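You operate a simulated robot arm through the tools that you are given. There is no shell and no other tool.

The job below is to be done with a simulated robot arm. You get a single attempt, and the scene is never put back.

## Task
Push the key in the jig up to its stop, clamp it and brush a strip of glue along it.
Fine: knob to HOLD; glue from the pot; brush back in the cup, lid back on; the bar stays up. A coat counts when it lies all over at full strength: go over it till it gets no stronger.
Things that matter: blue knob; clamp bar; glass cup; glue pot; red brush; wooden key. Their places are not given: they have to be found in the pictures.

Only the result counts: the job must be done as asked and must still hold three seconds after the hand-in. Knocking over, shifting, dropping, spilling or breaking anything else fails it. Lids that push on must go on centred and level and be pressed home; caps that screw on are set level and turned clockwise until they are tight.

## Robot
A 7-joint arm with a two-finger parallel gripper, fixed in place. Base frame: the origin is at the foot of the arm, x ahead of it, y to its left, z up; the work surface is at about z = 780. Readings come in mm, degrees, newtons and seconds.
Its first joint turns from -149.0 to 149.0 degrees. Payload 3.43 kg.
Tool frame: the origin (TCP) lies between the finger pads and is the grasp point; the fingertips stand 30 mm ahead of it; z points along the fingers, y is the line along which they close. The gripper opens to 94 mm. The fingers are 28 mm wide and 10 mm thick; the gripper's body (50 by 96 mm) begins 55 mm behind the TCP.
Orientation is that of the tool frame in the base frame, as [roll, pitch, yaw] about the fixed x, y, z axes, in that order (R = Rz(yaw) Ry(pitch) Rx(roll)). With the fingers straight down and closing along the base's y, the tool's x points along the base's -x, its y along +y and its z along -z.

## Interface
- The arm moves only by the tool step_arm. Its argument "steps" is a list of rows, each a list of 7 numbers: the shift along the tool's x, y, z in units of 150 mm (1.0 is 150 mm), then the turn, a rotation vector about the tool's x, y, z in units of 120 degrees (1.0 is 120 degrees), then the finger opening in mm, from 0 to 94. In form: [[tx, ty, tz, ax, ay, az, claw], ...]. A call has 1 to 20 rows; each row is the pose to reach, as a shift and turn from the pose commanded when the call began, along the tool's axes at that moment. A call with a number of a shift or a turn outside -1 to 1 is refused whole. A row lasts 0.2 s, in which the tool goes at most 50 mm and 8.6 degrees; a call with a longer step from one row to the next is refused whole, and so is a gripper value outside its range. A pose out of reach is approached as far as the arm can. The call stops where the force on the tool passes 40 N (or 10 N more than at its start, if that is more) or the arm is blocked; 0.2 s more then pass. The fingers move at their own pace (about 45 mm/s each) and stop on an object; they squeeze with about 34 N. The grip force told is the motor's: it shows also when the fingers shut on nothing. Time passes only in rows, and 0.2 s behind the last, so rows that repeat a pose let the fingers close. It gives the time, the measured TCP pose, the force on the tool (base axes), the opening and the grip force at its end, in the units of the frame above (readings bear some noise), with the torque about the TCP (base axes, N m) and any sound that the robot's microphone picked up.
- Cameras (640 x 400 px; columns grow to the right, rows downward): "scene" is fixed at [401.6, -505.4, 1409.3]; the picture's right is [-0.79, 0.62, 0.00], its down [0.37, 0.47, -0.80] and it looks along [-0.49, -0.63, -0.60] (base axes); focal length 292 px, centre (320, 200). "wrist" rides on the gripper at [76, 14, -102] in the tool frame; the picture's right is [-0.18, 0.98, 0.00], its down [-0.75, -0.14, -0.64] and it looks along [-0.63, -0.12, 0.77] (tool axes); focal length 243 px, centre (320, 200).
- grab_frame(camera): a new picture of that camera. The clock stands still meanwhile.
- point_at(camera, pixels): for up to 12 pixels [column, row] of the newest picture of that camera ("zoom" is the newest enlarged one), the place [x, y, z] in the base frame of the surface seen there, good to about 2 mm, but the place of the scene camera against the robot may be out by one fixed shift of up to 12 mm in any direction. The clock stands still meanwhile.
- inspect(camera, box): a new picture of the part [left, top, right, bottom] of that camera's present view, enlarged. The clock stands still meanwhile.
- job_done(): hands the job in; it is judged then, once.

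Open the gripper and draw the arm clear of the work before you hand the job in, unless the task says otherwise.

The tools are called after "Emit:" as name(argument=value, ...) on one line, values as JSON. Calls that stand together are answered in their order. step_arm: Moves the arm, as the interface text tells. Its arguments: {"type":"object","properties":{"steps":{"type":"array"}},"required":["steps"]} The other tools are called the same way: grab_frame (camera) takes a picture; point_at (camera, pixels) gives the place of the surface under pixels of a picture; inspect (camera, box) takes an enlarged picture of a part of a camera's view; job_done () hands the job in.

At the start:

```text
t: 0.0
position: [258.8, -953.4, 1178.1]
tcp_rot: [-179.9, 0.0, 180.0]
ft_force: [0.3, -0.1, -0.4]
ft_torque: [-0.03, 0.05, -0.01]
width: 94.0
finger_force: 0.1
```

scene: 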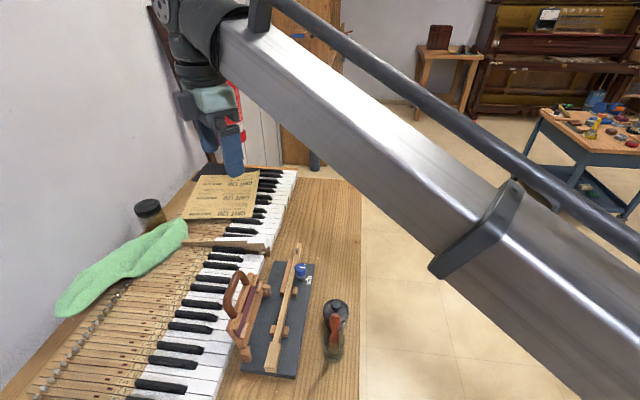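
wrist: 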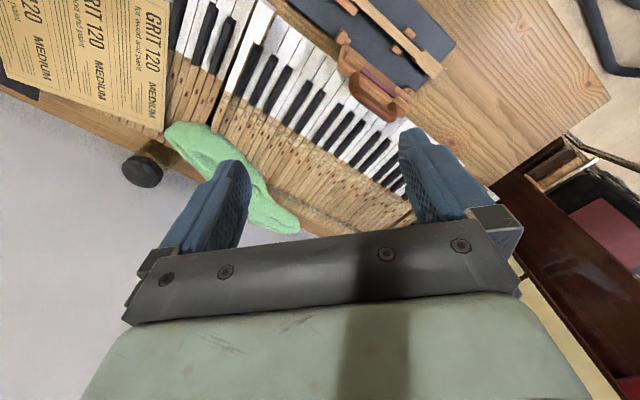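

The scene shows the jig around (280,320), the brush/pot around (335,325). I'll enlarge that area to see details.

Emit:
inspect(camera="scene", box=[210, 230, 370, 390])

Emit:
inspect(camera="wrist", box=[260, 0, 480, 137])

```text
2.50 times, centred on (290, 310) of scene
```

zoom: 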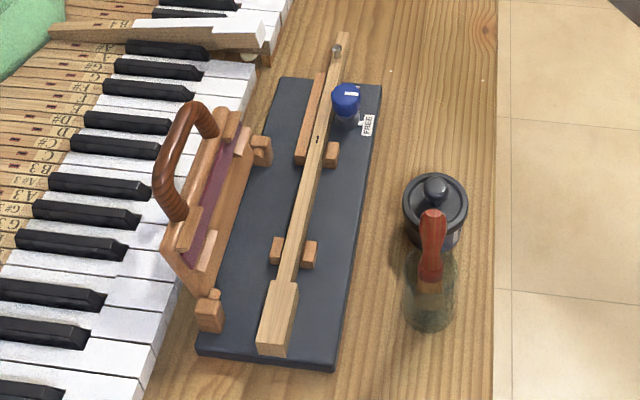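

```text
2.91 times, centred on (370, 68) of wrist
```

zoom: 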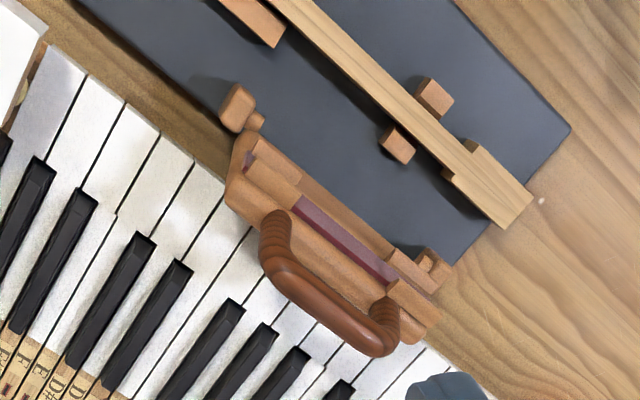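

I'll take a wider zoom of the scene again so that I can read off places of the parts.

Emit:
inspect(camera="scene", box=[220, 235, 360, 385])

```text
2.67 times, centred on (290, 310) of scene
```

zoom: 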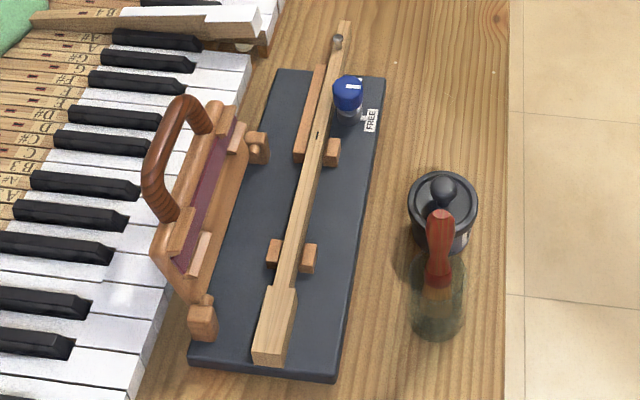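

Now read coordinates for the key ends, guides, knob, pot, brush and cup in this zoom.

Emit:
point_at(camera="zoom", pixels=[[268, 358], [283, 300], [340, 30], [337, 40], [318, 135], [348, 85], [444, 188], [440, 225], [440, 215], [437, 320], [275, 252], [309, 258]])

Emit:
point_at(camera="zoom", pixels=[[335, 378], [192, 362], [280, 72], [384, 80], [332, 150], [312, 110], [370, 120], [160, 160], [200, 320], [258, 145], [400, 320], [300, 190]])

```text
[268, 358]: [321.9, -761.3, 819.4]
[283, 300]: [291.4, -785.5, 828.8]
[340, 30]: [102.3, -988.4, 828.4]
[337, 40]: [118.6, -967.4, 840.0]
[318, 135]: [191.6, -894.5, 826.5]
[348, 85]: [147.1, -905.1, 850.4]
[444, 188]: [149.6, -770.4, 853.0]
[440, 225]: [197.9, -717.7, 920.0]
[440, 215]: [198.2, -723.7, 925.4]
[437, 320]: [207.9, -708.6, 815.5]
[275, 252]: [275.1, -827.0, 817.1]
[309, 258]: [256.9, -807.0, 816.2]
```

```text
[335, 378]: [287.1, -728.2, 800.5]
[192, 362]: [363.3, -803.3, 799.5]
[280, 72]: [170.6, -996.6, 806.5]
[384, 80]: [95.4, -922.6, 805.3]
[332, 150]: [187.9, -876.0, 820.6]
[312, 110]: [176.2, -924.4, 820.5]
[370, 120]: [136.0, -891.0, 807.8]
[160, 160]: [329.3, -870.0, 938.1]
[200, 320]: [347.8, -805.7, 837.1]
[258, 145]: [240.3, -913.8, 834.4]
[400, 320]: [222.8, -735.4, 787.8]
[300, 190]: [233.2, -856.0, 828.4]
```

The jig axis runs roughly from (322,-761) to (102,-988), pot near (150,-770), cup near (208,-709). I'll move the arm to look at the jig with the wrist camera from closer.

Emit:
step_arm(steps=[[0.187, 0.097, 0.104, 0, 0, 0, 94], [0.373, 0.195, 0.208, 0, 0, 0, 94], [0.56, 0.292, 0.312, 0, 0, 0, 94], [0.747, 0.39, 0.416, 0, 0, 0, 94], [0.933, 0.487, 0.52, 0, 0, 0, 94]])

Emit:
grab_frame(camera="wrist")

Emit:
grab_frame(camera="scene")

```text
t: 1.2
position: [118.0, -879.8, 1101.7]
tcp_rot: [-179.9, 0.0, -180.0]
ft_force: [-0.2, 0.1, 0.8]
ft_torque: [0.02, 0.01, 0.01]
width: 94.1
finger_force: 0.1
```

```text
taken
```

wrist: 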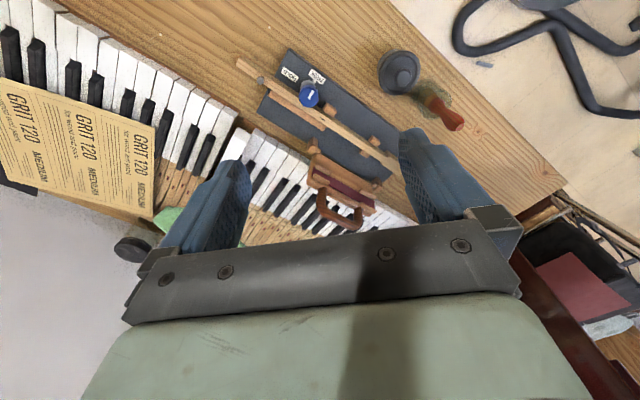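

```text
taken
```

scene: 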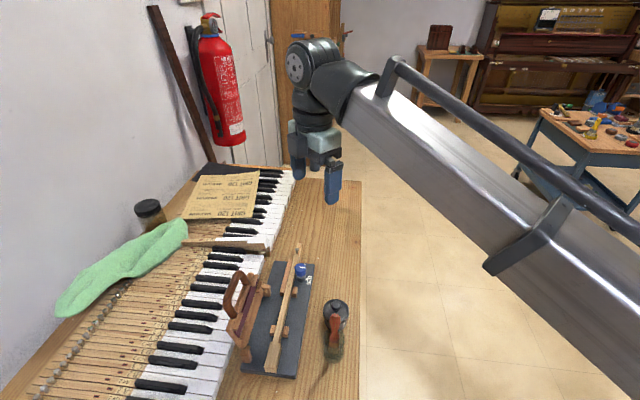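

The jig now shows at (235-400, 50-210). Enlarge it.

Emit:
inspect(camera="wrist", box=[230, 30, 400, 136])

Emit:
inspect(camera="wrist", box=[300, 30, 480, 142])

```text
3.76 times, centred on (315, 83) of wrist
```

zoom: 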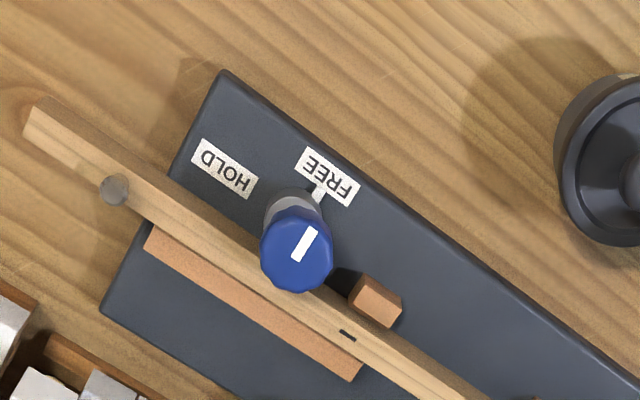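

```text
3.56 times, centred on (390, 86) of wrist
```

zoom: 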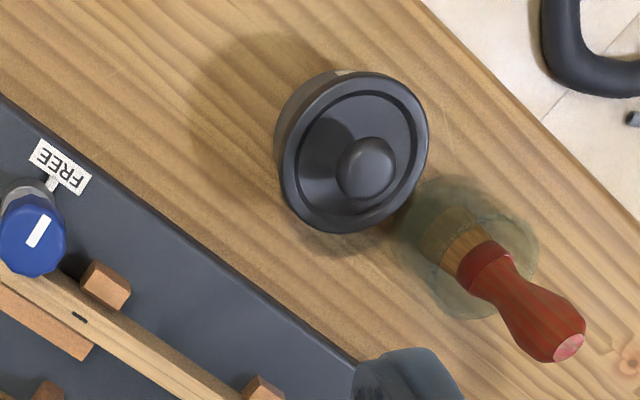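

The knob's pointer is at FREE, HOLD lies counter-clockwise (seen from above). Now I move to view the near half of the jig and the brush.

Emit:
step_arm(steps=[[-0.163, 0.133, 0.07, 0, 0, 0, 94], [-0.325, 0.267, 0.14, 0, 0, 0, 94], [-0.488, 0.4, 0.208, 0, 0, 0, 94], [-0.65, 0.534, 0.278, 0, 0, 0, 94], [-0.813, 0.667, 0.347, 0, 0, 0, 94]])

Emit:
grab_frame(camera="wrist")

Emit:
inspect(camera="wrist", box=[200, 0, 420, 138])

```text
t: 2.4
position: [240.5, -780.1, 1049.8]
tcp_rot: [-179.9, -0.1, -179.9]
ft_force: [0.2, 0.1, 0.6]
ft_torque: [0.0, -0.05, 0.01]
width: 94.0
finger_force: 0.1
```

```text
taken
```

wrist: 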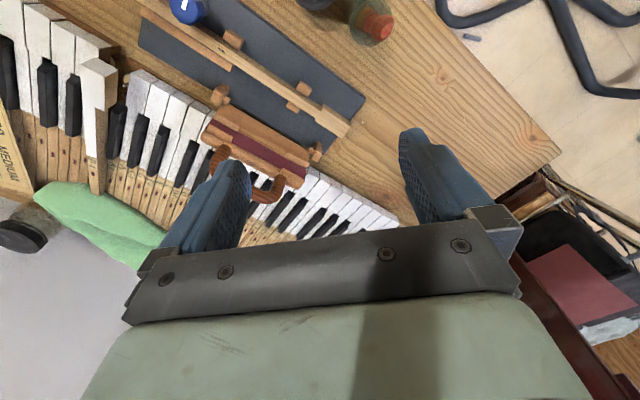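

```text
2.90 times, centred on (310, 69) of wrist
```

zoom: 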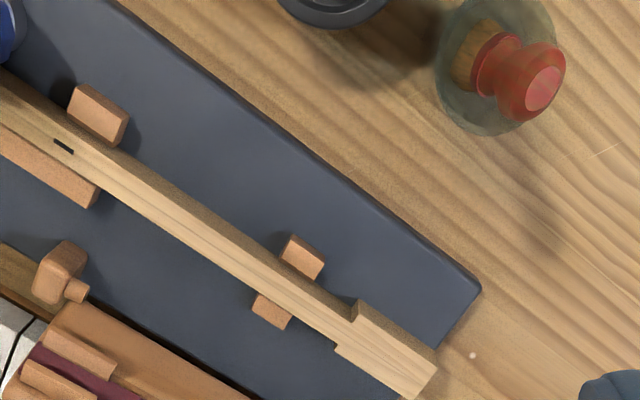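

The key's wide head has shoulders near zoom (345,320), the near guide blocks at (300,258) and (272,310). I measure these for the push.

Emit:
point_at(camera="zoom", pixels=[[432, 352], [402, 396], [355, 305], [337, 347], [418, 372], [345, 330], [300, 245], [320, 270], [255, 305], [285, 325], [95, 105], [60, 147]])

Emit:
point_at(camera="zoom", pixels=[[545, 88], [530, 60], [520, 150], [480, 290], [550, 300], [200, 212], [180, 195], [60, 265], [125, 118], [90, 195], [500, 60], [300, 275]])

```text
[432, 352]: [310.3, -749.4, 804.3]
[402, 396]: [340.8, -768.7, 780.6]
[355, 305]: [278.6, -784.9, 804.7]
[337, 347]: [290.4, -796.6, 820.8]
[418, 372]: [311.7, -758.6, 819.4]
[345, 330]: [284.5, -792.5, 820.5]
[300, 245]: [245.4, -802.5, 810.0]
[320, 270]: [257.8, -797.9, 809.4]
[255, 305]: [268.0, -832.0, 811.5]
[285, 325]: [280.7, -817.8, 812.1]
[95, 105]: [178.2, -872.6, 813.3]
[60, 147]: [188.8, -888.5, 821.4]
```

```text
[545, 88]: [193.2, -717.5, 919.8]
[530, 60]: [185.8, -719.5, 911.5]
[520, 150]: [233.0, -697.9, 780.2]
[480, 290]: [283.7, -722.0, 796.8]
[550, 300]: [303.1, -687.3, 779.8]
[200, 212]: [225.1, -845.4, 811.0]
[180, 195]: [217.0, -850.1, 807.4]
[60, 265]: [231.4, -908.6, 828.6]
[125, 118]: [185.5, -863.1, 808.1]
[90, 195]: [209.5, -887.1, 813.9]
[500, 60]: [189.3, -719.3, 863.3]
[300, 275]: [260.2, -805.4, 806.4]
```

Key axis direction is about (0.693, 0.721), shoulders about 21 mm from the guide blocks' front faces; key top z≈820.5, board ≈797. I turn the tool by 46° so the closed fingers face the key's front end and move in front of it.

Emit:
step_arm(steps=[[-0.104, 0.048, 0.167, 0, 0, -0.064, 0], [-0.208, 0.096, 0.333, 0, 0, -0.128, 0], [-0.312, 0.144, 0.5, 0, 0, -0.192, 0], [-0.417, 0.191, 0.667, 0, 0, -0.256, 0], [-0.521, 0.239, 0.833, 0, 0, -0.32, 0], [-0.625, 0.287, 1.0, 0, 0, -0.383, 0], [-0.625, 0.287, 1.0, 0, 0, -0.383, 0]])

Emit:
grab_frame(camera="wrist")

Emit:
inspect(camera="wrist", box=[200, 0, 440, 150])

```text
t: 4.0
position: [334.2, -736.7, 900.8]
tcp_rot: [-180.0, -0.1, -134.1]
ft_force: [-0.8, -0.4, 0.7]
ft_torque: [0.0, -0.03, 0.0]
width: 0.3
finger_force: 33.0
```

```text
taken
```

wrist: 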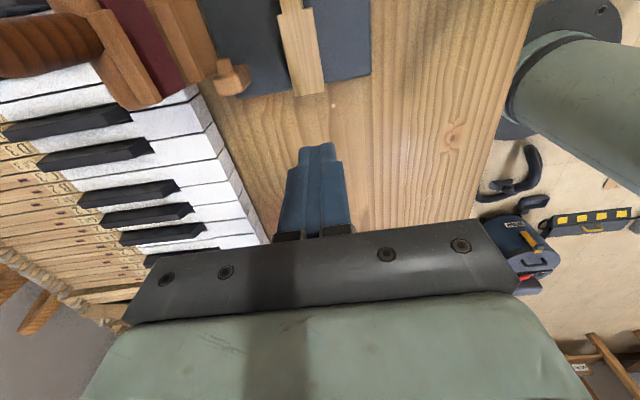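

```text
2.67 times, centred on (320, 75) of wrist
```

zoom: 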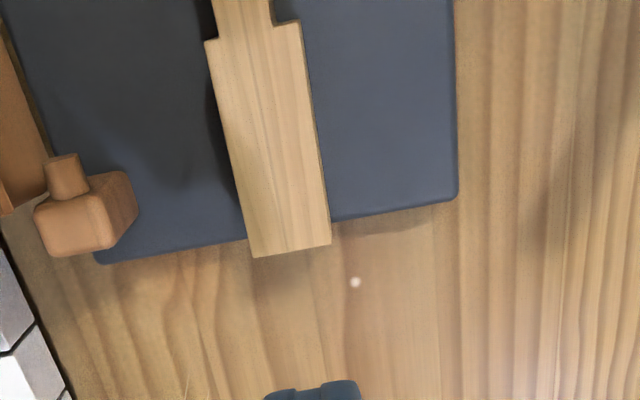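

The key's front end is at zoom (290,250). I measure its corners and shoulders at this close range.

Emit:
point_at(camera="zoom", pixels=[[254, 252], [328, 240], [290, 240], [215, 48], [298, 30], [250, 10], [445, 195], [110, 258], [290, 150], [356, 282]])

```text
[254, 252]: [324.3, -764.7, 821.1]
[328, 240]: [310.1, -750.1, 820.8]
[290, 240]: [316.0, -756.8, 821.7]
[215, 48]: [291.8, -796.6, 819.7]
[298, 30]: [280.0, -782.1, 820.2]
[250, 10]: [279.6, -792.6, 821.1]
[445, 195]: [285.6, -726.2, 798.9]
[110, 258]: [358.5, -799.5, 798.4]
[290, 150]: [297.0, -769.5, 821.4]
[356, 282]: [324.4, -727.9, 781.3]
```

Front face at s≈184.5 along the axis, shoulders ≈139, blocks ≈115, so ~24 mm travel. I descend in front of the key to tip height ~806 and come near contact.

Emit:
step_arm(steps=[[0, -0.013, 0.14, 0, 0, 0, 0], [0, -0.013, 0.29, 0, 0, 0, 0], [0, -0.013, 0.432, 0, 0, 0, 0], [0.04, -0.013, 0.432, 0, 0, 0, 0], [0.055, -0.013, 0.432, 0, 0, 0, 0]])

Emit:
inspect(camera="wrist", box=[200, 0, 440, 150])

```text
t: 5.2
position: [330.2, -745.5, 833.9]
tcp_rot: [180.0, -0.1, -134.0]
ft_force: [0.6, 0.2, -0.6]
ft_torque: [0.01, -0.03, 0.0]
width: 0.0
finger_force: 32.9
```

```text
2.67 times, centred on (320, 75) of wrist
```

zoom: 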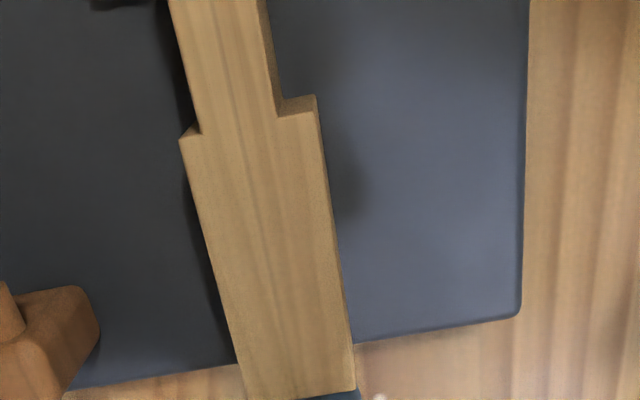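

Fingers stand just in front of the key's end. I push slowly 19 mm along the key axis and watch the force.

Emit:
step_arm(steps=[[0.013, 0, 0, 0, 0, 0, 0], [0.027, 0, 0, 0, 0, 0, 0], [0.04, 0, 0, 0, 0, 0, 0], [0.053, 0, 0, 0, 0, 0, 0], [0.067, 0, 0, 0, 0, 0, 0], [0.08, 0, 0, 0, 0, 0, 0], [0.093, 0, 0, 0, 0, 0, 0], [0.107, 0, 0, 0, 0, 0, 0], [0.12, 0, 0, 0, 0, 0, 0], [0.127, 0, 0, 0, 0, 0, 0]])

Emit:
grab_frame(camera="wrist")

Emit:
inspect(camera="wrist", box=[200, 0, 440, 150])

```text
t: 7.4
position: [316.9, -758.8, 833.8]
tcp_rot: [-179.9, 0.1, -134.1]
ft_force: [0.8, 0.0, 0.6]
ft_torque: [-0.01, 0.0, 0.03]
width: 0.0
finger_force: 33.3
```

```text
taken
```

wrist: 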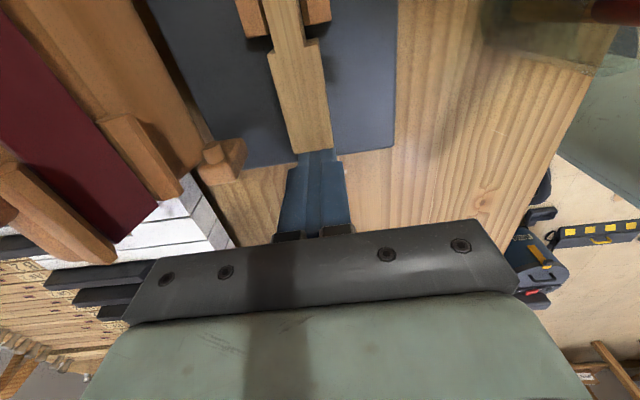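

```text
2.67 times, centred on (320, 75) of wrist
```

zoom: 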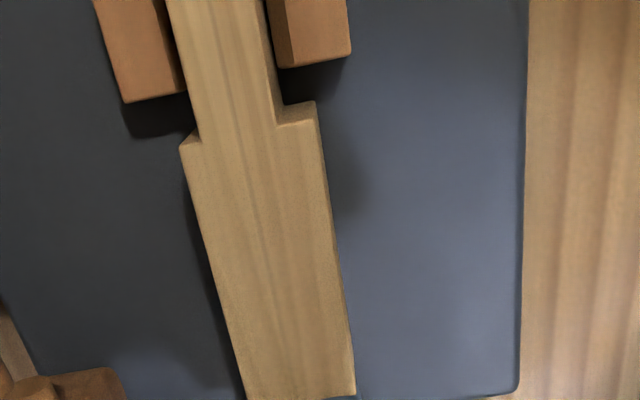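

The key is sliding; shoulders at zoom (195,140)/(298,112), block faces at (155,97)/(313,62). I measure the remaining gap.

Emit:
point_at(camera="zoom", pixels=[[185, 145], [310, 108], [300, 125], [150, 98], [315, 64], [175, 92], [130, 102], [290, 68]])

```text
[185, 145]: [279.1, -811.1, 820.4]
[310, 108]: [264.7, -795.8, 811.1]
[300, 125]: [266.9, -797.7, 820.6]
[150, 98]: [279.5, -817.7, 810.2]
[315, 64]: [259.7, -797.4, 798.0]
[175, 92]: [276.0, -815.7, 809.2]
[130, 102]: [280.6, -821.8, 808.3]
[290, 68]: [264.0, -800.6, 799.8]
```

About 4–5 mm gap remain. Push 3.5 mm more in fine rows.

Emit:
step_arm(steps=[[0.007, 0, 0, 0, 0, 0, 0], [0.013, 0, 0, 0, 0, 0, 0], [0.019, 0, 0, 0, 0, 0, 0], [0.024, 0, 0, 0, 0, 0, 0]])

Emit:
inspect(camera="wrist", box=[200, 0, 440, 150])

```text
t: 8.4
position: [313.9, -761.8, 835.6]
tcp_rot: [-180.0, 0.0, -134.0]
ft_force: [-0.1, 0.0, -0.4]
ft_torque: [0.01, -0.02, 0.04]
width: 0.0
finger_force: 32.8
```

```text
2.67 times, centred on (320, 75) of wrist
```

zoom: 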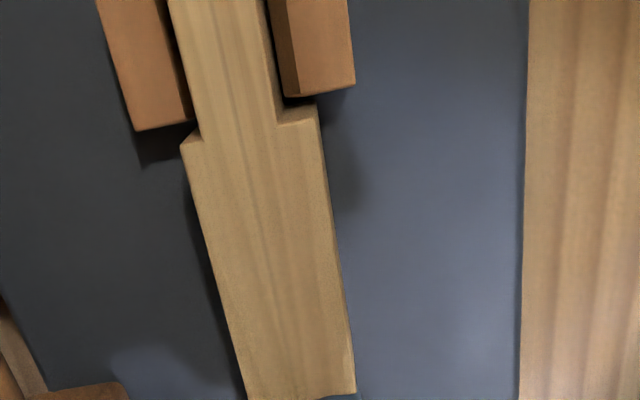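

Gap nearly closed (a small sliver at (300,100)). Push 0.4 mm steps, about 1.2 mm.

Emit:
step_arm(steps=[[0.003, 0, 0, 0, 0, 0, 0], [0.006, 0, 0, 0, 0, 0, 0], [0.009, 0, 0, 0, 0, 0, 0]])

Emit:
inspect(camera="wrist", box=[240, 0, 360, 75])

```text
t: 9.2
position: [314.0, -761.3, 834.0]
tcp_rot: [179.9, 0.0, -133.9]
ft_force: [0.0, 0.8, 0.6]
ft_torque: [0.01, -0.03, 0.01]
width: 0.1
finger_force: 32.6
```

```text
5.33 times, centred on (300, 38) of wrist
```

zoom: 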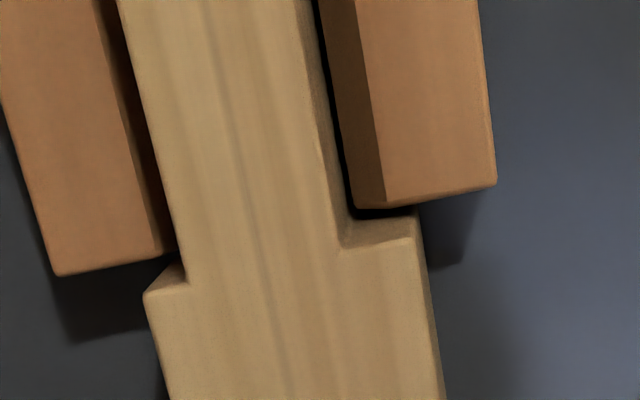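

A thin dark line remains at (370,212). Push on in 0.4 mm steps.

Emit:
step_arm(steps=[[0.003, 0, 0, 0, 0, 0, 0], [0.006, 0, 0, 0, 0, 0, 0], [0.008, 0, 0, 0, 0, 0, 0]])

Emit:
inspect(camera="wrist", box=[240, 0, 360, 75])

```text
t: 10.0
position: [312.6, -763.9, 833.8]
tcp_rot: [-180.0, -0.1, -134.0]
ft_force: [0.5, 0.4, 1.0]
ft_torque: [-0.02, -0.02, -0.02]
width: 0.0
finger_force: 33.3
```

```text
5.33 times, centred on (300, 38) of wrist
```

zoom: 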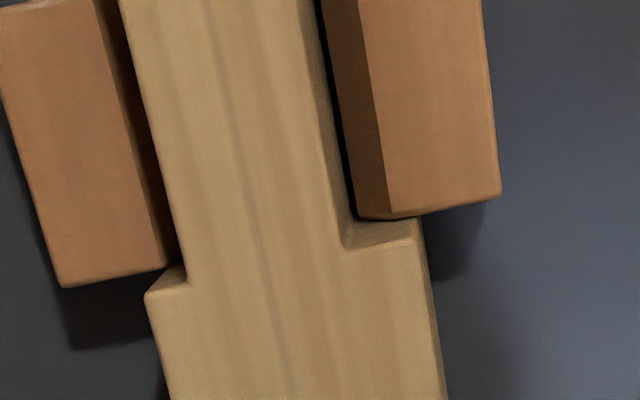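

The block face at (390,217) is now almost on the shoulder face at (380,222). A few more 0.3 mm steps, watching the force.

Emit:
step_arm(steps=[[0.002, 0, 0, 0, 0, 0, 0], [0.004, 0, 0, 0, 0, 0, 0], [0.006, 0, 0, 0, 0, 0, 0]])

Emit:
inspect(camera="wrist", box=[240, 0, 360, 75])

```text
t: 10.8
position: [312.9, -762.6, 835.0]
tcp_rot: [179.9, 0.0, -134.0]
ft_force: [7.2, 6.6, 1.9]
ft_torque: [0.08, -0.14, 0.01]
width: 0.0
finger_force: 32.8
```

```text
5.33 times, centred on (300, 38) of wrist
```

zoom: 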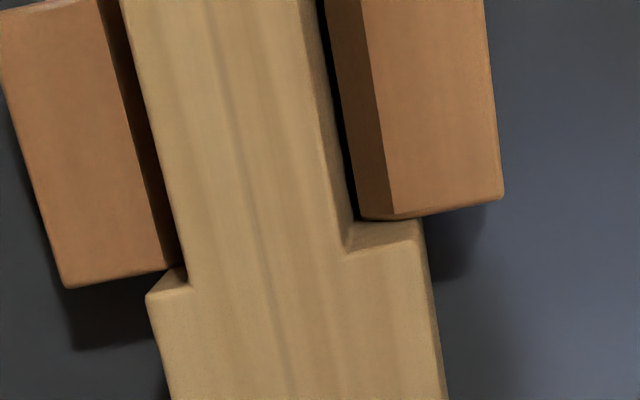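

Force ~10 N: the key is up against its stop. I back off, rise, and head over to the knob while turning the tool 90° for the later knob turn.

Emit:
step_arm(steps=[[-0.1, 0, 0, 0, 0, 0, 0], [-0.1, 0, -0.28, 0, 0, 0, 0], [-0.1, 0, -0.56, 0, 0, 0, 0], [-0.1, 0, -0.84, 0, 0, 0, 0], [0.0, 0.016, -0.84, 0, 0, 0.068, 30], [0.1, 0.032, -0.84, 0, 0, 0.136, 60], [0.2, 0.05, -0.84, 0, 0, 0.204, 60], [0.3, 0.065, -0.84, 0, 0, 0.272, 60], [0.4, 0.08, -0.84, 0, 0, 0.34, 60], [0.5, 0.1, -0.84, 0, 0, 0.408, 60], [0.6, 0.115, -0.84, 0, 0, 0.476, 60], [0.7, 0.13, -0.84, 0, 0, 0.544, 60], [0.8, 0.15, -0.84, 0, 0, 0.612, 60], [0.9, 0.165, -0.84, 0, 0, 0.68, 60], [1.0, 0.18, -0.84, 0, 0, 0.75, 60]])

Emit:
grab_frame(camera="wrist")

Emit:
grab_frame(camera="scene")

```text
t: 14.0
position: [188.3, -852.7, 961.6]
tcp_rot: [180.0, 0.0, 135.8]
ft_force: [0.3, 0.0, 0.1]
ft_torque: [-0.03, -0.04, 0.03]
width: 59.9
finger_force: 0.0
```

```text
taken
```

wrist: 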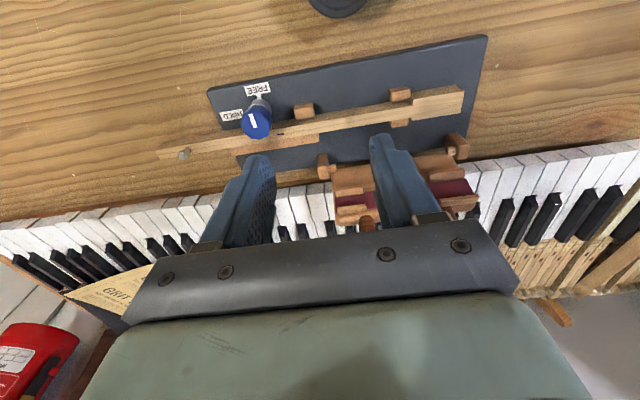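

```text
taken
```

scene: 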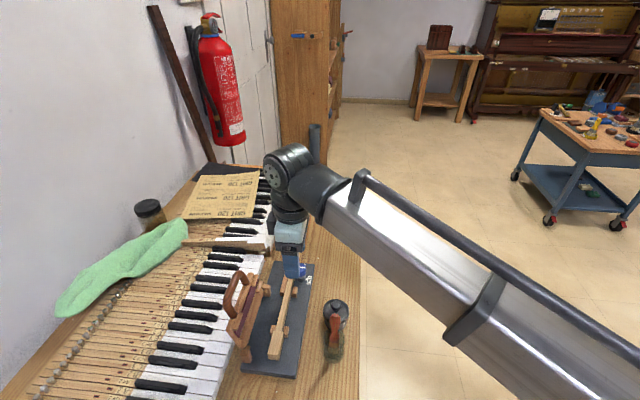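

The knob is visible at wrist (257,120). I enlarge and measure it.

Emit:
inspect(camera="wrist", box=[205, 75, 325, 150])

```text
5.33 times, centred on (265, 112) of wrist
```

zoom: 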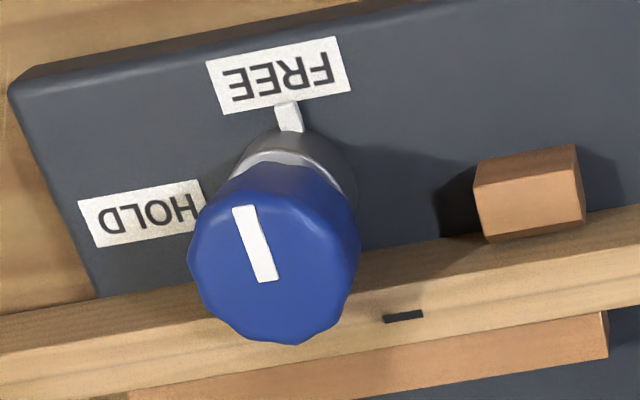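

Emit:
point_at(camera="zoom", pixels=[[270, 270], [240, 212], [265, 275], [200, 230], [350, 250], [285, 335], [260, 185], [288, 115], [280, 75], [140, 212], [300, 145], [290, 370]])

```text
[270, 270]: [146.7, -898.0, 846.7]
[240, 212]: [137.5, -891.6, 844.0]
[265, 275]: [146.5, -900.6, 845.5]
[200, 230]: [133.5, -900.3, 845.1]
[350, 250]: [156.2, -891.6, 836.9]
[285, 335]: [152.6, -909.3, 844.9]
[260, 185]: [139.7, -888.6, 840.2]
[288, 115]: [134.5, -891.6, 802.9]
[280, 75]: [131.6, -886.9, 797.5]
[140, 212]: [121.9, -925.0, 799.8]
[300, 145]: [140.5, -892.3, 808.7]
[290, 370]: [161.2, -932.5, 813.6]
```

The knob's centre is at about (146.4,-899.1), top z≈846, diameter ~24; FREE points at azimuth 135°, HOLD at 226° (90° counter-clockwise). I move above the knob.

Emit:
step_arm(steps=[[-0.005, -0.14, 0.14, 0, 0, 0, 60], [-0.01, -0.28, 0.28, 0, 0, 0, 60], [-0.014, -0.417, 0.41, 0, 0, 0, 60]])

Emit:
inspect(camera="wrist", box=[200, 50, 440, 200])

```text
t: 14.8
position: [148.3, -898.5, 899.0]
tcp_rot: [180.0, 0.0, 136.0]
ft_force: [0.6, -0.1, -1.1]
ft_torque: [-0.04, 0.0, 0.0]
width: 60.1
finger_force: 0.0
```

```text
2.67 times, centred on (320, 125) of wrist
```

zoom: 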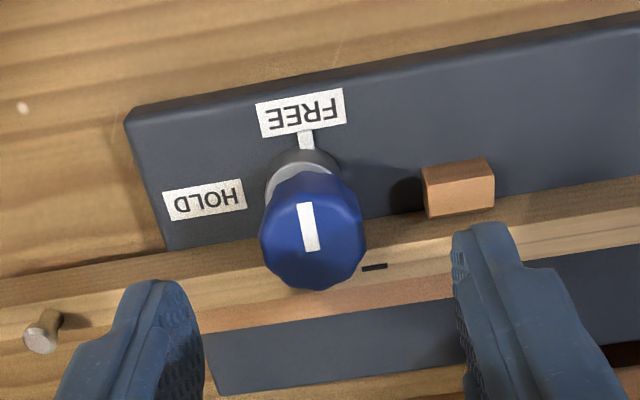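

Emit:
point_at(camera="zoom", pixels=[[312, 245], [303, 205], [310, 228], [268, 240], [355, 235], [320, 285], [300, 180], [385, 266], [40, 330], [458, 170]])

```text
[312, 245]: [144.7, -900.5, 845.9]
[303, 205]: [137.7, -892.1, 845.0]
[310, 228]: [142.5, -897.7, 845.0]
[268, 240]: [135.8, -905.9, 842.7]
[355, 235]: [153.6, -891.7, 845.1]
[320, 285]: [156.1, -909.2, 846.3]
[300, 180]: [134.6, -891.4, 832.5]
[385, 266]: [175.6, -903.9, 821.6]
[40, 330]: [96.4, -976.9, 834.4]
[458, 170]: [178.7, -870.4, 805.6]
```

Refined knob centre ≈ (145.9,-900.0). Descend to tip height ~827 with fingers at 46 mm, clear of the key (821).

Emit:
step_arm(steps=[[0, -0.012, 0.1, 0, 0, 0, 46], [0, -0.012, 0.2, 0, 0, 0, 46], [0, -0.012, 0.28, 0, 0, 0, 46], [0, -0.012, 0.28, 0, 0, 0, 46]])

Emit:
step_arm(steps=[[0, 0, 0, 0, 0, 0, 46]])

Emit:
inspect(camera="wrist", box=[200, 50, 440, 200])

```text
t: 15.8
position: [147.1, -901.0, 858.3]
tcp_rot: [-179.9, 0.0, 136.0]
ft_force: [1.0, -0.5, 0.0]
ft_torque: [0.02, 0.02, 0.03]
width: 45.9
finger_force: 0.2
```

```text
t: 16.2
position: [147.1, -900.6, 856.7]
tcp_rot: [-179.9, 0.0, 136.0]
ft_force: [-0.5, 0.0, 0.3]
ft_torque: [-0.01, -0.01, 0.01]
width: 46.3
finger_force: 0.0
```

```text
2.67 times, centred on (320, 125) of wrist
```

zoom: 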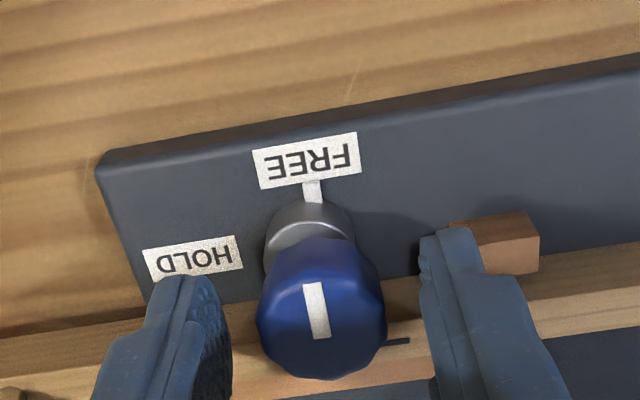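

The knob sits centrally between the fingers (gaps about equal). Close the fingers on it.

Emit:
step_arm(steps=[[0, 0, 0, 0, 0, 0, 36], [0, 0, 0, 0, 0, 0, 28], [0, 0, 0, 0, 0, 0, 20], [0, 0, 0, 0, 0, 0, 20], [0, 0, 0, 0, 0, 0, 20]])

```text
t: 17.4
position: [147.7, -900.0, 857.8]
tcp_rot: [180.0, -0.1, 136.0]
ft_force: [2.3, 2.7, -0.3]
ft_torque: [0.05, -0.05, 0.0]
width: 27.9
finger_force: 34.6
```

Gripped at 27.9 mm with little side force. Turn 90° counter-clockwise (seen from above).

Emit:
step_arm(steps=[[0, 0, 0, 0, 0, -0.0625, 20], [0, 0, 0, 0, 0, -0.125, 20], [0, 0, 0, 0, 0, -0.1875, 20], [0, 0, 0, 0, 0, -0.25, 20], [0, 0, 0, 0, 0, -0.3125, 20], [0, 0, 0, 0, 0, -0.375, 20], [0, 0, 0, 0, 0, -0.4375, 20], [0, 0, 0, 0, 0, -0.5, 20], [0, 0, 0, 0, 0, -0.5625, 20], [0, 0, 0, 0, 0, -0.625, 20], [0, 0, 0, 0, 0, -0.6875, 20], [0, 0, 0, 0, 0, -0.75, 20]])

Emit:
grab_frame(camera="wrist")

Emit:
inspect(camera="wrist", box=[200, 50, 440, 200])

```text
t: 19.6
position: [148.0, -901.6, 857.7]
tcp_rot: [-179.6, 0.1, -149.6]
ft_force: [2.9, 0.4, 0.2]
ft_torque: [-0.16, 0.38, 0.0]
width: 27.9
finger_force: 33.8
stopped in row 11: the force on the tool passed its limit at 40 N (the readings are from after the stop); the commanded pose is now the measured one
```

```text
taken
```

wrist: 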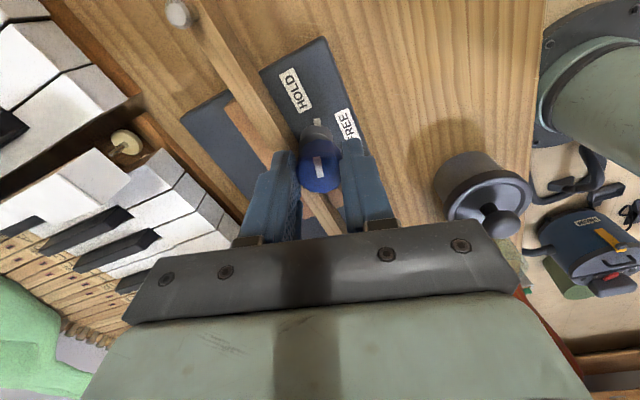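

```text
2.67 times, centred on (320, 125) of wrist
```

zoom: 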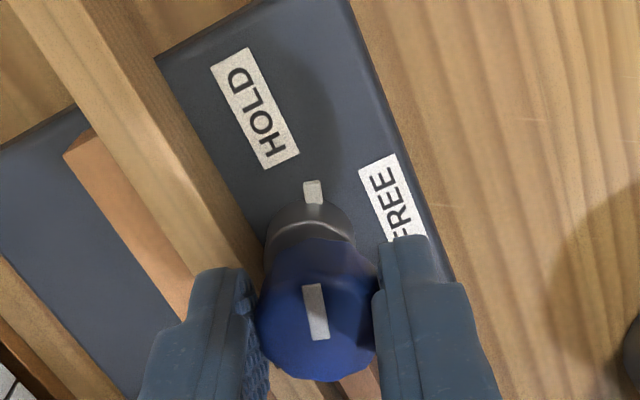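

The turn stopped 74° in because of side force (centre offset); the forces are now relieved. I continue the remaining 16°.

Emit:
step_arm(steps=[[0, 0, 0, 0, 0, -0.033, 20], [0, 0, 0, 0, 0, -0.066, 20], [0, 0, 0, 0, 0, -0.1, 20], [0, 0, 0, 0, 0, -0.13, 20]])

Emit:
inspect(camera="wrist", box=[200, 50, 440, 200])

```text
t: 20.6
position: [148.1, -900.5, 857.3]
tcp_rot: [-179.6, 0.1, -133.9]
ft_force: [7.0, -3.6, 2.8]
ft_torque: [0.46, -0.72, -0.04]
width: 28.0
finger_force: 33.8
```

```text
2.67 times, centred on (320, 125) of wrist
```

zoom: 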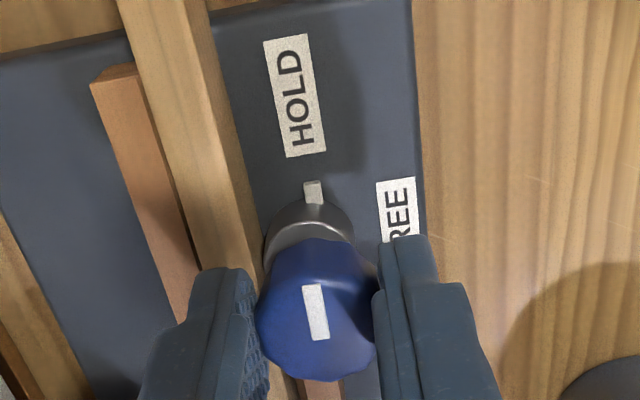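

Measure pointer and label positions to check whether the knob is fully at HOLD.

Emit:
point_at(camera="zoom", pixels=[[312, 186], [313, 200], [312, 290], [320, 335], [268, 42], [308, 38], [287, 157], [326, 150], [295, 95], [260, 300], [372, 300], [418, 180]])

```text
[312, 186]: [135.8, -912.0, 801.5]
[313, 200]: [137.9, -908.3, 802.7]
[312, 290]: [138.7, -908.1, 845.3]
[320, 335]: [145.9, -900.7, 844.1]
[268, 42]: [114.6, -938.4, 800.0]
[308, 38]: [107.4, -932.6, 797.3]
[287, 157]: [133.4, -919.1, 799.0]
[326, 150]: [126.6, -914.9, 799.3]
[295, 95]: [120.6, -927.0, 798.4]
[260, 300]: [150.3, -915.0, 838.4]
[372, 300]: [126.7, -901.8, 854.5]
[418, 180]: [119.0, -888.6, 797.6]
```

The top tick runs at azimuth ≈226°, right onto HOLD. Release and rise.

Emit:
step_arm(steps=[[0, 0, 0, 0, 0, 0, 40], [0, 0, 0, 0, 0, 0, 46], [0, 0, 0, 0, 0, 0, 46], [0, 0, -0.25, 0, 0, 0, 46], [0, 0, -0.5, 0, 0, 0, 46], [0, 0, -0.75, 0, 0, 0, 46], [-0.25, 0.1, -0.95, 0, 0, 0, 60], [-0.5, 0.2, -0.95, 0, 0, 0, 94]])

Emit:
grab_frame(camera="wrist")

Emit:
inspect(camera="wrist", box=[200, 0, 480, 175])

Emit:
grab_frame(camera="scene")

```text
refused: row 7 steps farther than a row can; nothing moved
```

```text
taken
```

wrist: 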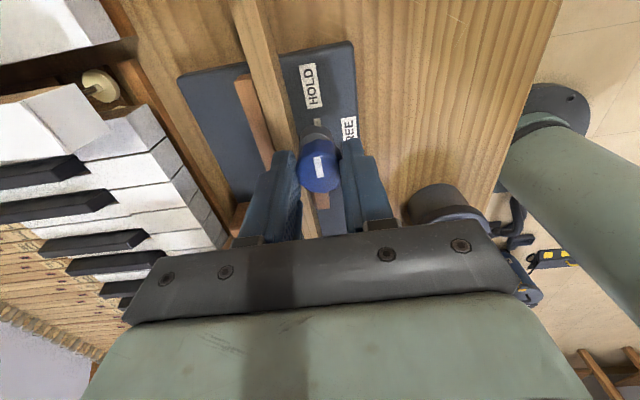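

```text
2.29 times, centred on (340, 88) of wrist
```

zoom: 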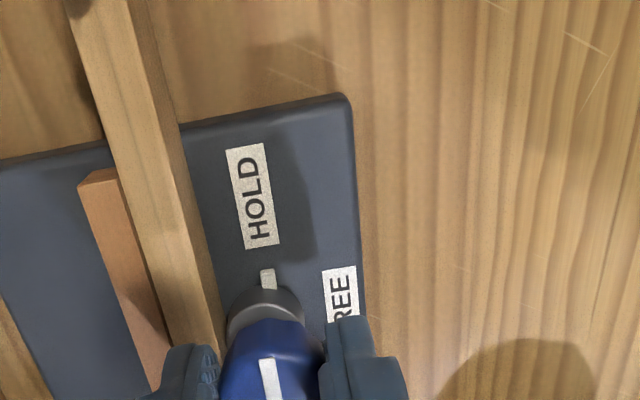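

```text
taken
```

scene: 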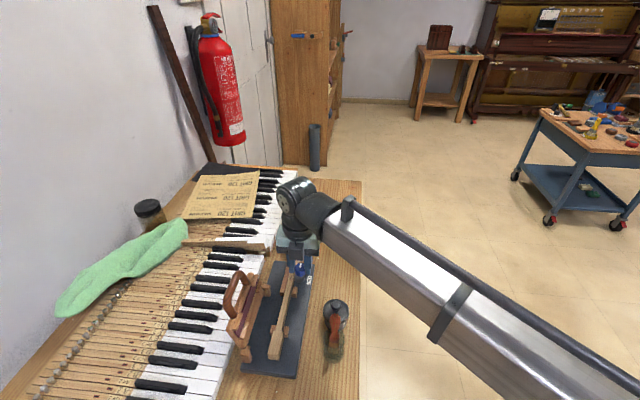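

That call was refused because one row was too long; I repeat it with smaller steps.

Emit:
step_arm(steps=[[0, 0, 0, 0, 0, 0, 40], [0, 0, 0, 0, 0, 0, 46], [0, 0, 0, 0, 0, 0, 46], [0, 0, -0.25, 0, 0, 0, 46], [0, 0, -0.5, 0, 0, 0, 46], [0, 0, -0.75, 0, 0, 0, 46], [-0.15, 0.1, -0.9, 0, 0, 0, 60], [-0.35, 0.2, -0.95, 0, 0, 0, 94], [-0.5, 0.25, -0.95, 0, 0, 0, 94]])

Emit:
grab_frame(camera="wrist")

Emit:
inspect(camera="wrist", box=[200, 0, 480, 175])

Emit:
grab_frame(camera="scene")

```text
t: 22.6
position: [171.8, -820.0, 1001.9]
tcp_rot: [-179.6, 0.0, -134.1]
ft_force: [0.1, 0.1, -0.4]
ft_torque: [-0.02, 0.0, -0.03]
width: 93.8
finger_force: 0.1
```

```text
taken
```

wrist: 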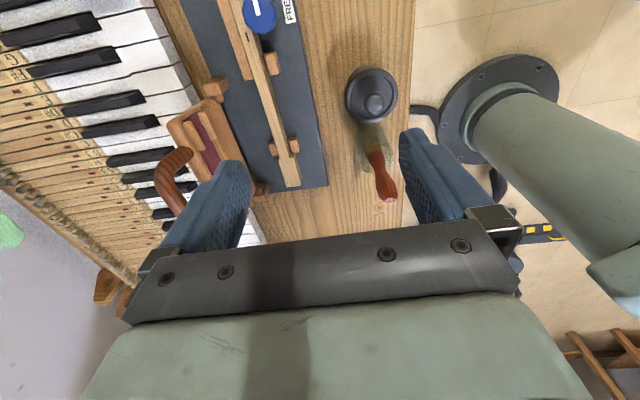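

```text
2.29 times, centred on (340, 88) of wrist
```

zoom: 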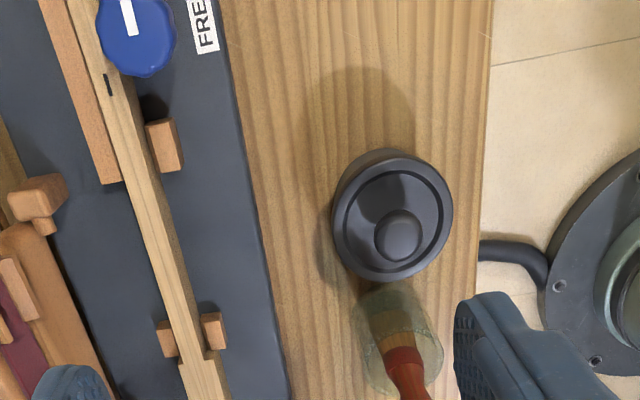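

```text
taken
```

scene: 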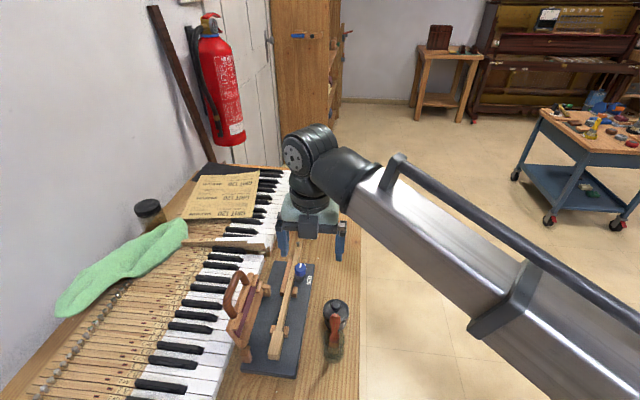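

Knob at HOLD, key still against stop. Now measure the pot lid at zoom (395,220), its ball handle (400,235), and brush handle.

Emit:
point_at(camera="zoom", pixels=[[402, 228], [400, 250], [335, 215], [451, 215], [392, 156], [392, 278], [365, 180], [410, 365], [405, 390], [355, 340], [440, 350], [378, 155]])

Emit:
inspect(camera="wrist", box=[310, 60, 470, 220])

Emit:
inspect(camera="scene", box=[300, 285, 370, 375])

```text
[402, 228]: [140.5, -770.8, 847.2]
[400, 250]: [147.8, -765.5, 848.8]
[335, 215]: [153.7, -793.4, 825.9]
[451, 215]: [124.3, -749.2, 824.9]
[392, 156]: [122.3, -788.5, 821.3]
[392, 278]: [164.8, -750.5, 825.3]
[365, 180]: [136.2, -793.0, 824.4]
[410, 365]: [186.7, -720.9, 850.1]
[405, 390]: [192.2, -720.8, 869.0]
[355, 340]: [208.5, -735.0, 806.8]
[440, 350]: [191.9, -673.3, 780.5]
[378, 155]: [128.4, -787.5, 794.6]
```

```text
2.50 times, centred on (390, 140) of wrist
```

zoom: 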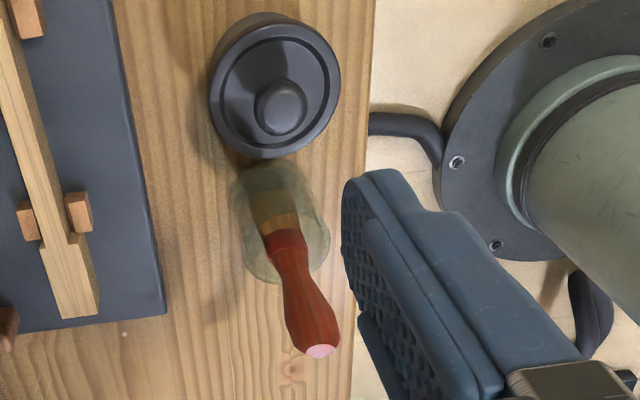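

```text
4.44 times, centred on (335, 330) of scene
```

zoom: 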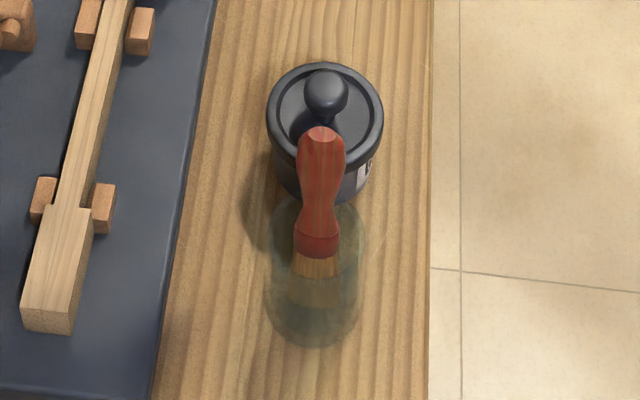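

The lid centre is near (142,-770), rim z≈825, ball top ≈848. The brush stands in the cup along the jig direction from the pot, so the present finger orientation is clear of it. I move above the pot for a close look.

Emit:
step_arm(steps=[[-0.03, 0.12, 0.16, 0, 0, 0, 60], [-0.07, 0.25, 0.32, 0, 0, 0, 50], [-0.107, 0.37, 0.48, 0, 0, 0, 50]])

Emit:
step_arm(steps=[[0, 0, 0, 0, 0, 0, 50]])

Emit:
inspect(camera="wrist", box=[200, 40, 440, 190])

```text
t: 23.4
position: [142.7, -770.5, 925.1]
tcp_rot: [-179.7, 0.0, -134.1]
ft_force: [-0.3, -0.7, -0.3]
ft_torque: [0.01, -0.03, 0.0]
width: 50.3
finger_force: 0.1
```

```text
t: 23.8
position: [143.1, -771.7, 926.2]
tcp_rot: [-179.6, 0.0, -134.0]
ft_force: [-0.4, -0.1, 0.2]
ft_torque: [0.01, -0.01, -0.02]
width: 49.9
finger_force: 0.0
```

```text
2.67 times, centred on (320, 115) of wrist
```

zoom: 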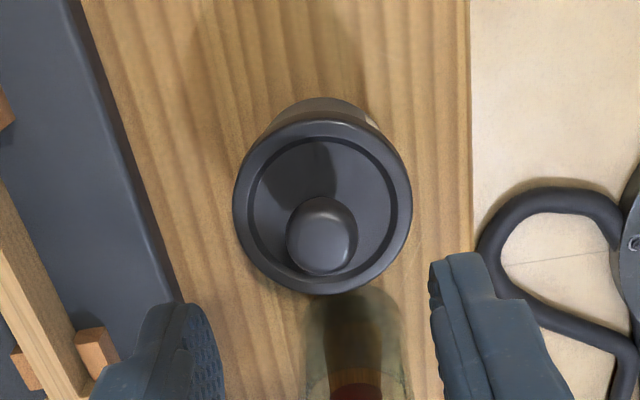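

Emit:
point_at(camera="zoom", pixels=[[322, 215], [322, 240], [290, 235], [355, 235], [320, 262], [236, 210], [410, 210], [322, 120], [325, 292], [325, 105], [470, 150], [180, 290]])

```text
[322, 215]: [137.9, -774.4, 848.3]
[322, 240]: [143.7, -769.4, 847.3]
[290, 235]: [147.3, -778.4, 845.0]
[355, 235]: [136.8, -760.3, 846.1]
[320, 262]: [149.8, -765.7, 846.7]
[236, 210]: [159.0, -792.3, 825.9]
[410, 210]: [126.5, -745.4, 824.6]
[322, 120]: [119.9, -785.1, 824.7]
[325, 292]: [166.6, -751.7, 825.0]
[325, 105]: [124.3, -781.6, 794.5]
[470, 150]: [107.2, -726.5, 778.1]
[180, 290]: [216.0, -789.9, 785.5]
```

Lid centre (143,-768.6), handle ball ⌀~21 at (143,-769). Descend around the ball, tips just above the rim.

Emit:
step_arm(steps=[[-0.0105, 0.009, 0.15, 0, 0, 0, 50], [-0.0105, 0.009, 0.3, 0, 0, 0, 46], [-0.0105, 0.009, 0.444, 0, 0, 0, 46], [-0.0105, 0.009, 0.444, 0, 0, 0, 46]])

Emit:
inspect(camera="wrist", box=[200, 60, 440, 210])

```text
t: 24.8
position: [142.9, -769.0, 859.2]
tcp_rot: [-179.6, 0.0, -134.0]
ft_force: [-1.5, -0.6, 0.0]
ft_torque: [-0.01, 0.02, -0.03]
width: 46.2
finger_force: 0.2
```

```text
2.67 times, centred on (320, 135) of wrist
```

zoom: 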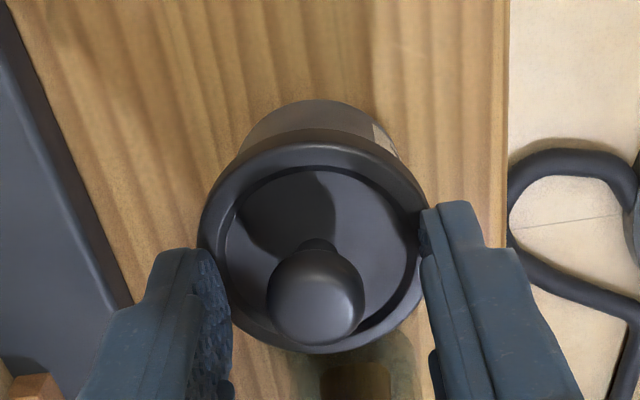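

The ball is about 1.5 mm left of the fingers' middle; shift a little and close gently.

Emit:
step_arm(steps=[[0, -0.01, 0, 0, 0, 0, 46], [0, -0.01, 0, 0, 0, 0, 36], [0, -0.01, 0, 0, 0, 0, 28], [0, -0.01, 0, 0, 0, 0, 20], [0, -0.01, 0, 0, 0, 0, 14], [0, -0.01, 0, 0, 0, 0, 14], [0, -0.01, 0, 0, 0, 0, 14]])

Emit:
inspect(camera="wrist", box=[200, 60, 440, 210])

```text
t: 26.4
position: [143.3, -770.9, 859.3]
tcp_rot: [-179.6, 0.1, -134.1]
ft_force: [0.3, -0.2, 0.6]
ft_torque: [-0.03, 0.02, 0.01]
width: 17.5
finger_force: 34.1
```

```text
2.67 times, centred on (320, 135) of wrist
```

zoom: 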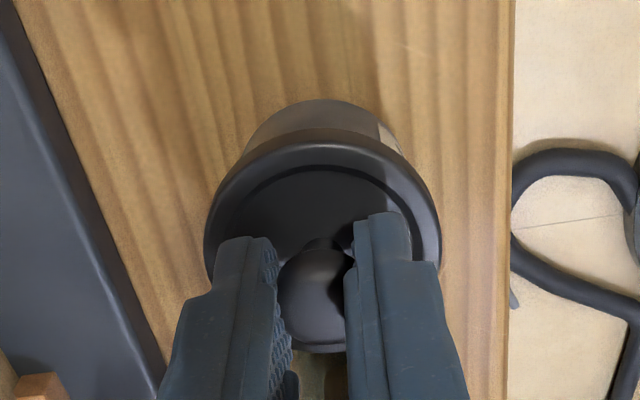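

Ball gripped (17.5 mm). Try lifting gently 5 mm and watch the force.

Emit:
step_arm(steps=[[0, 0, -0.007, 0, 0, 0, 14], [0, 0, -0.014, 0, 0, 0, 14], [0, 0, -0.021, 0, 0, 0, 14], [0, 0, -0.028, 0, 0, 0, 14], [0, 0, -0.035, 0, 0, 0, 14]])

Emit:
inspect(camera="wrist", box=[200, 60, 440, 210])

Emit:
inspect(camera="scene", box=[290, 265, 390, 375])

```text
t: 27.6
position: [144.7, -770.4, 865.4]
tcp_rot: [-179.6, 0.0, -134.0]
ft_force: [0.0, -0.2, 0.2]
ft_torque: [-0.03, 0.01, -0.01]
width: 17.3
finger_force: 34.0
heard: snap
```

```text
2.67 times, centred on (320, 135) of wrist
```

zoom: 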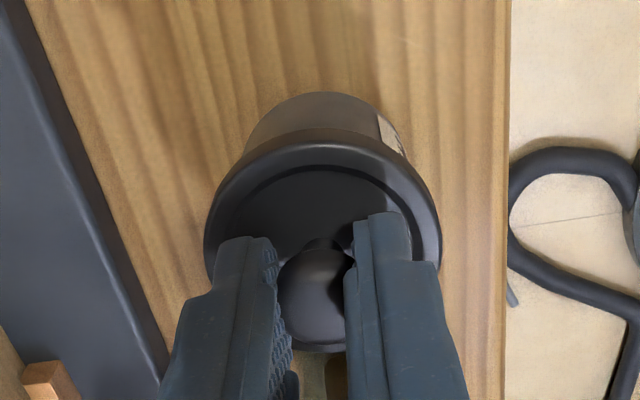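

```text
3.64 times, centred on (340, 320) of scene
```

zoom: 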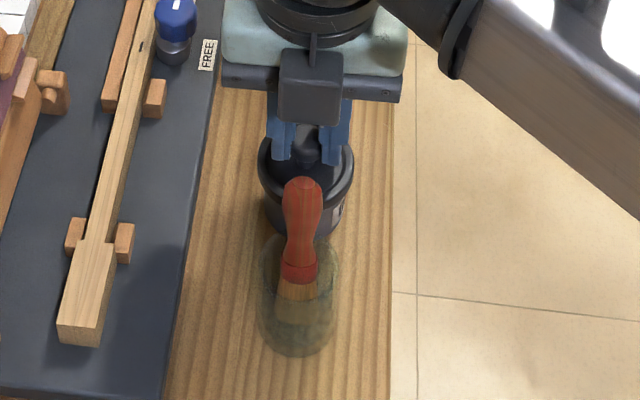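

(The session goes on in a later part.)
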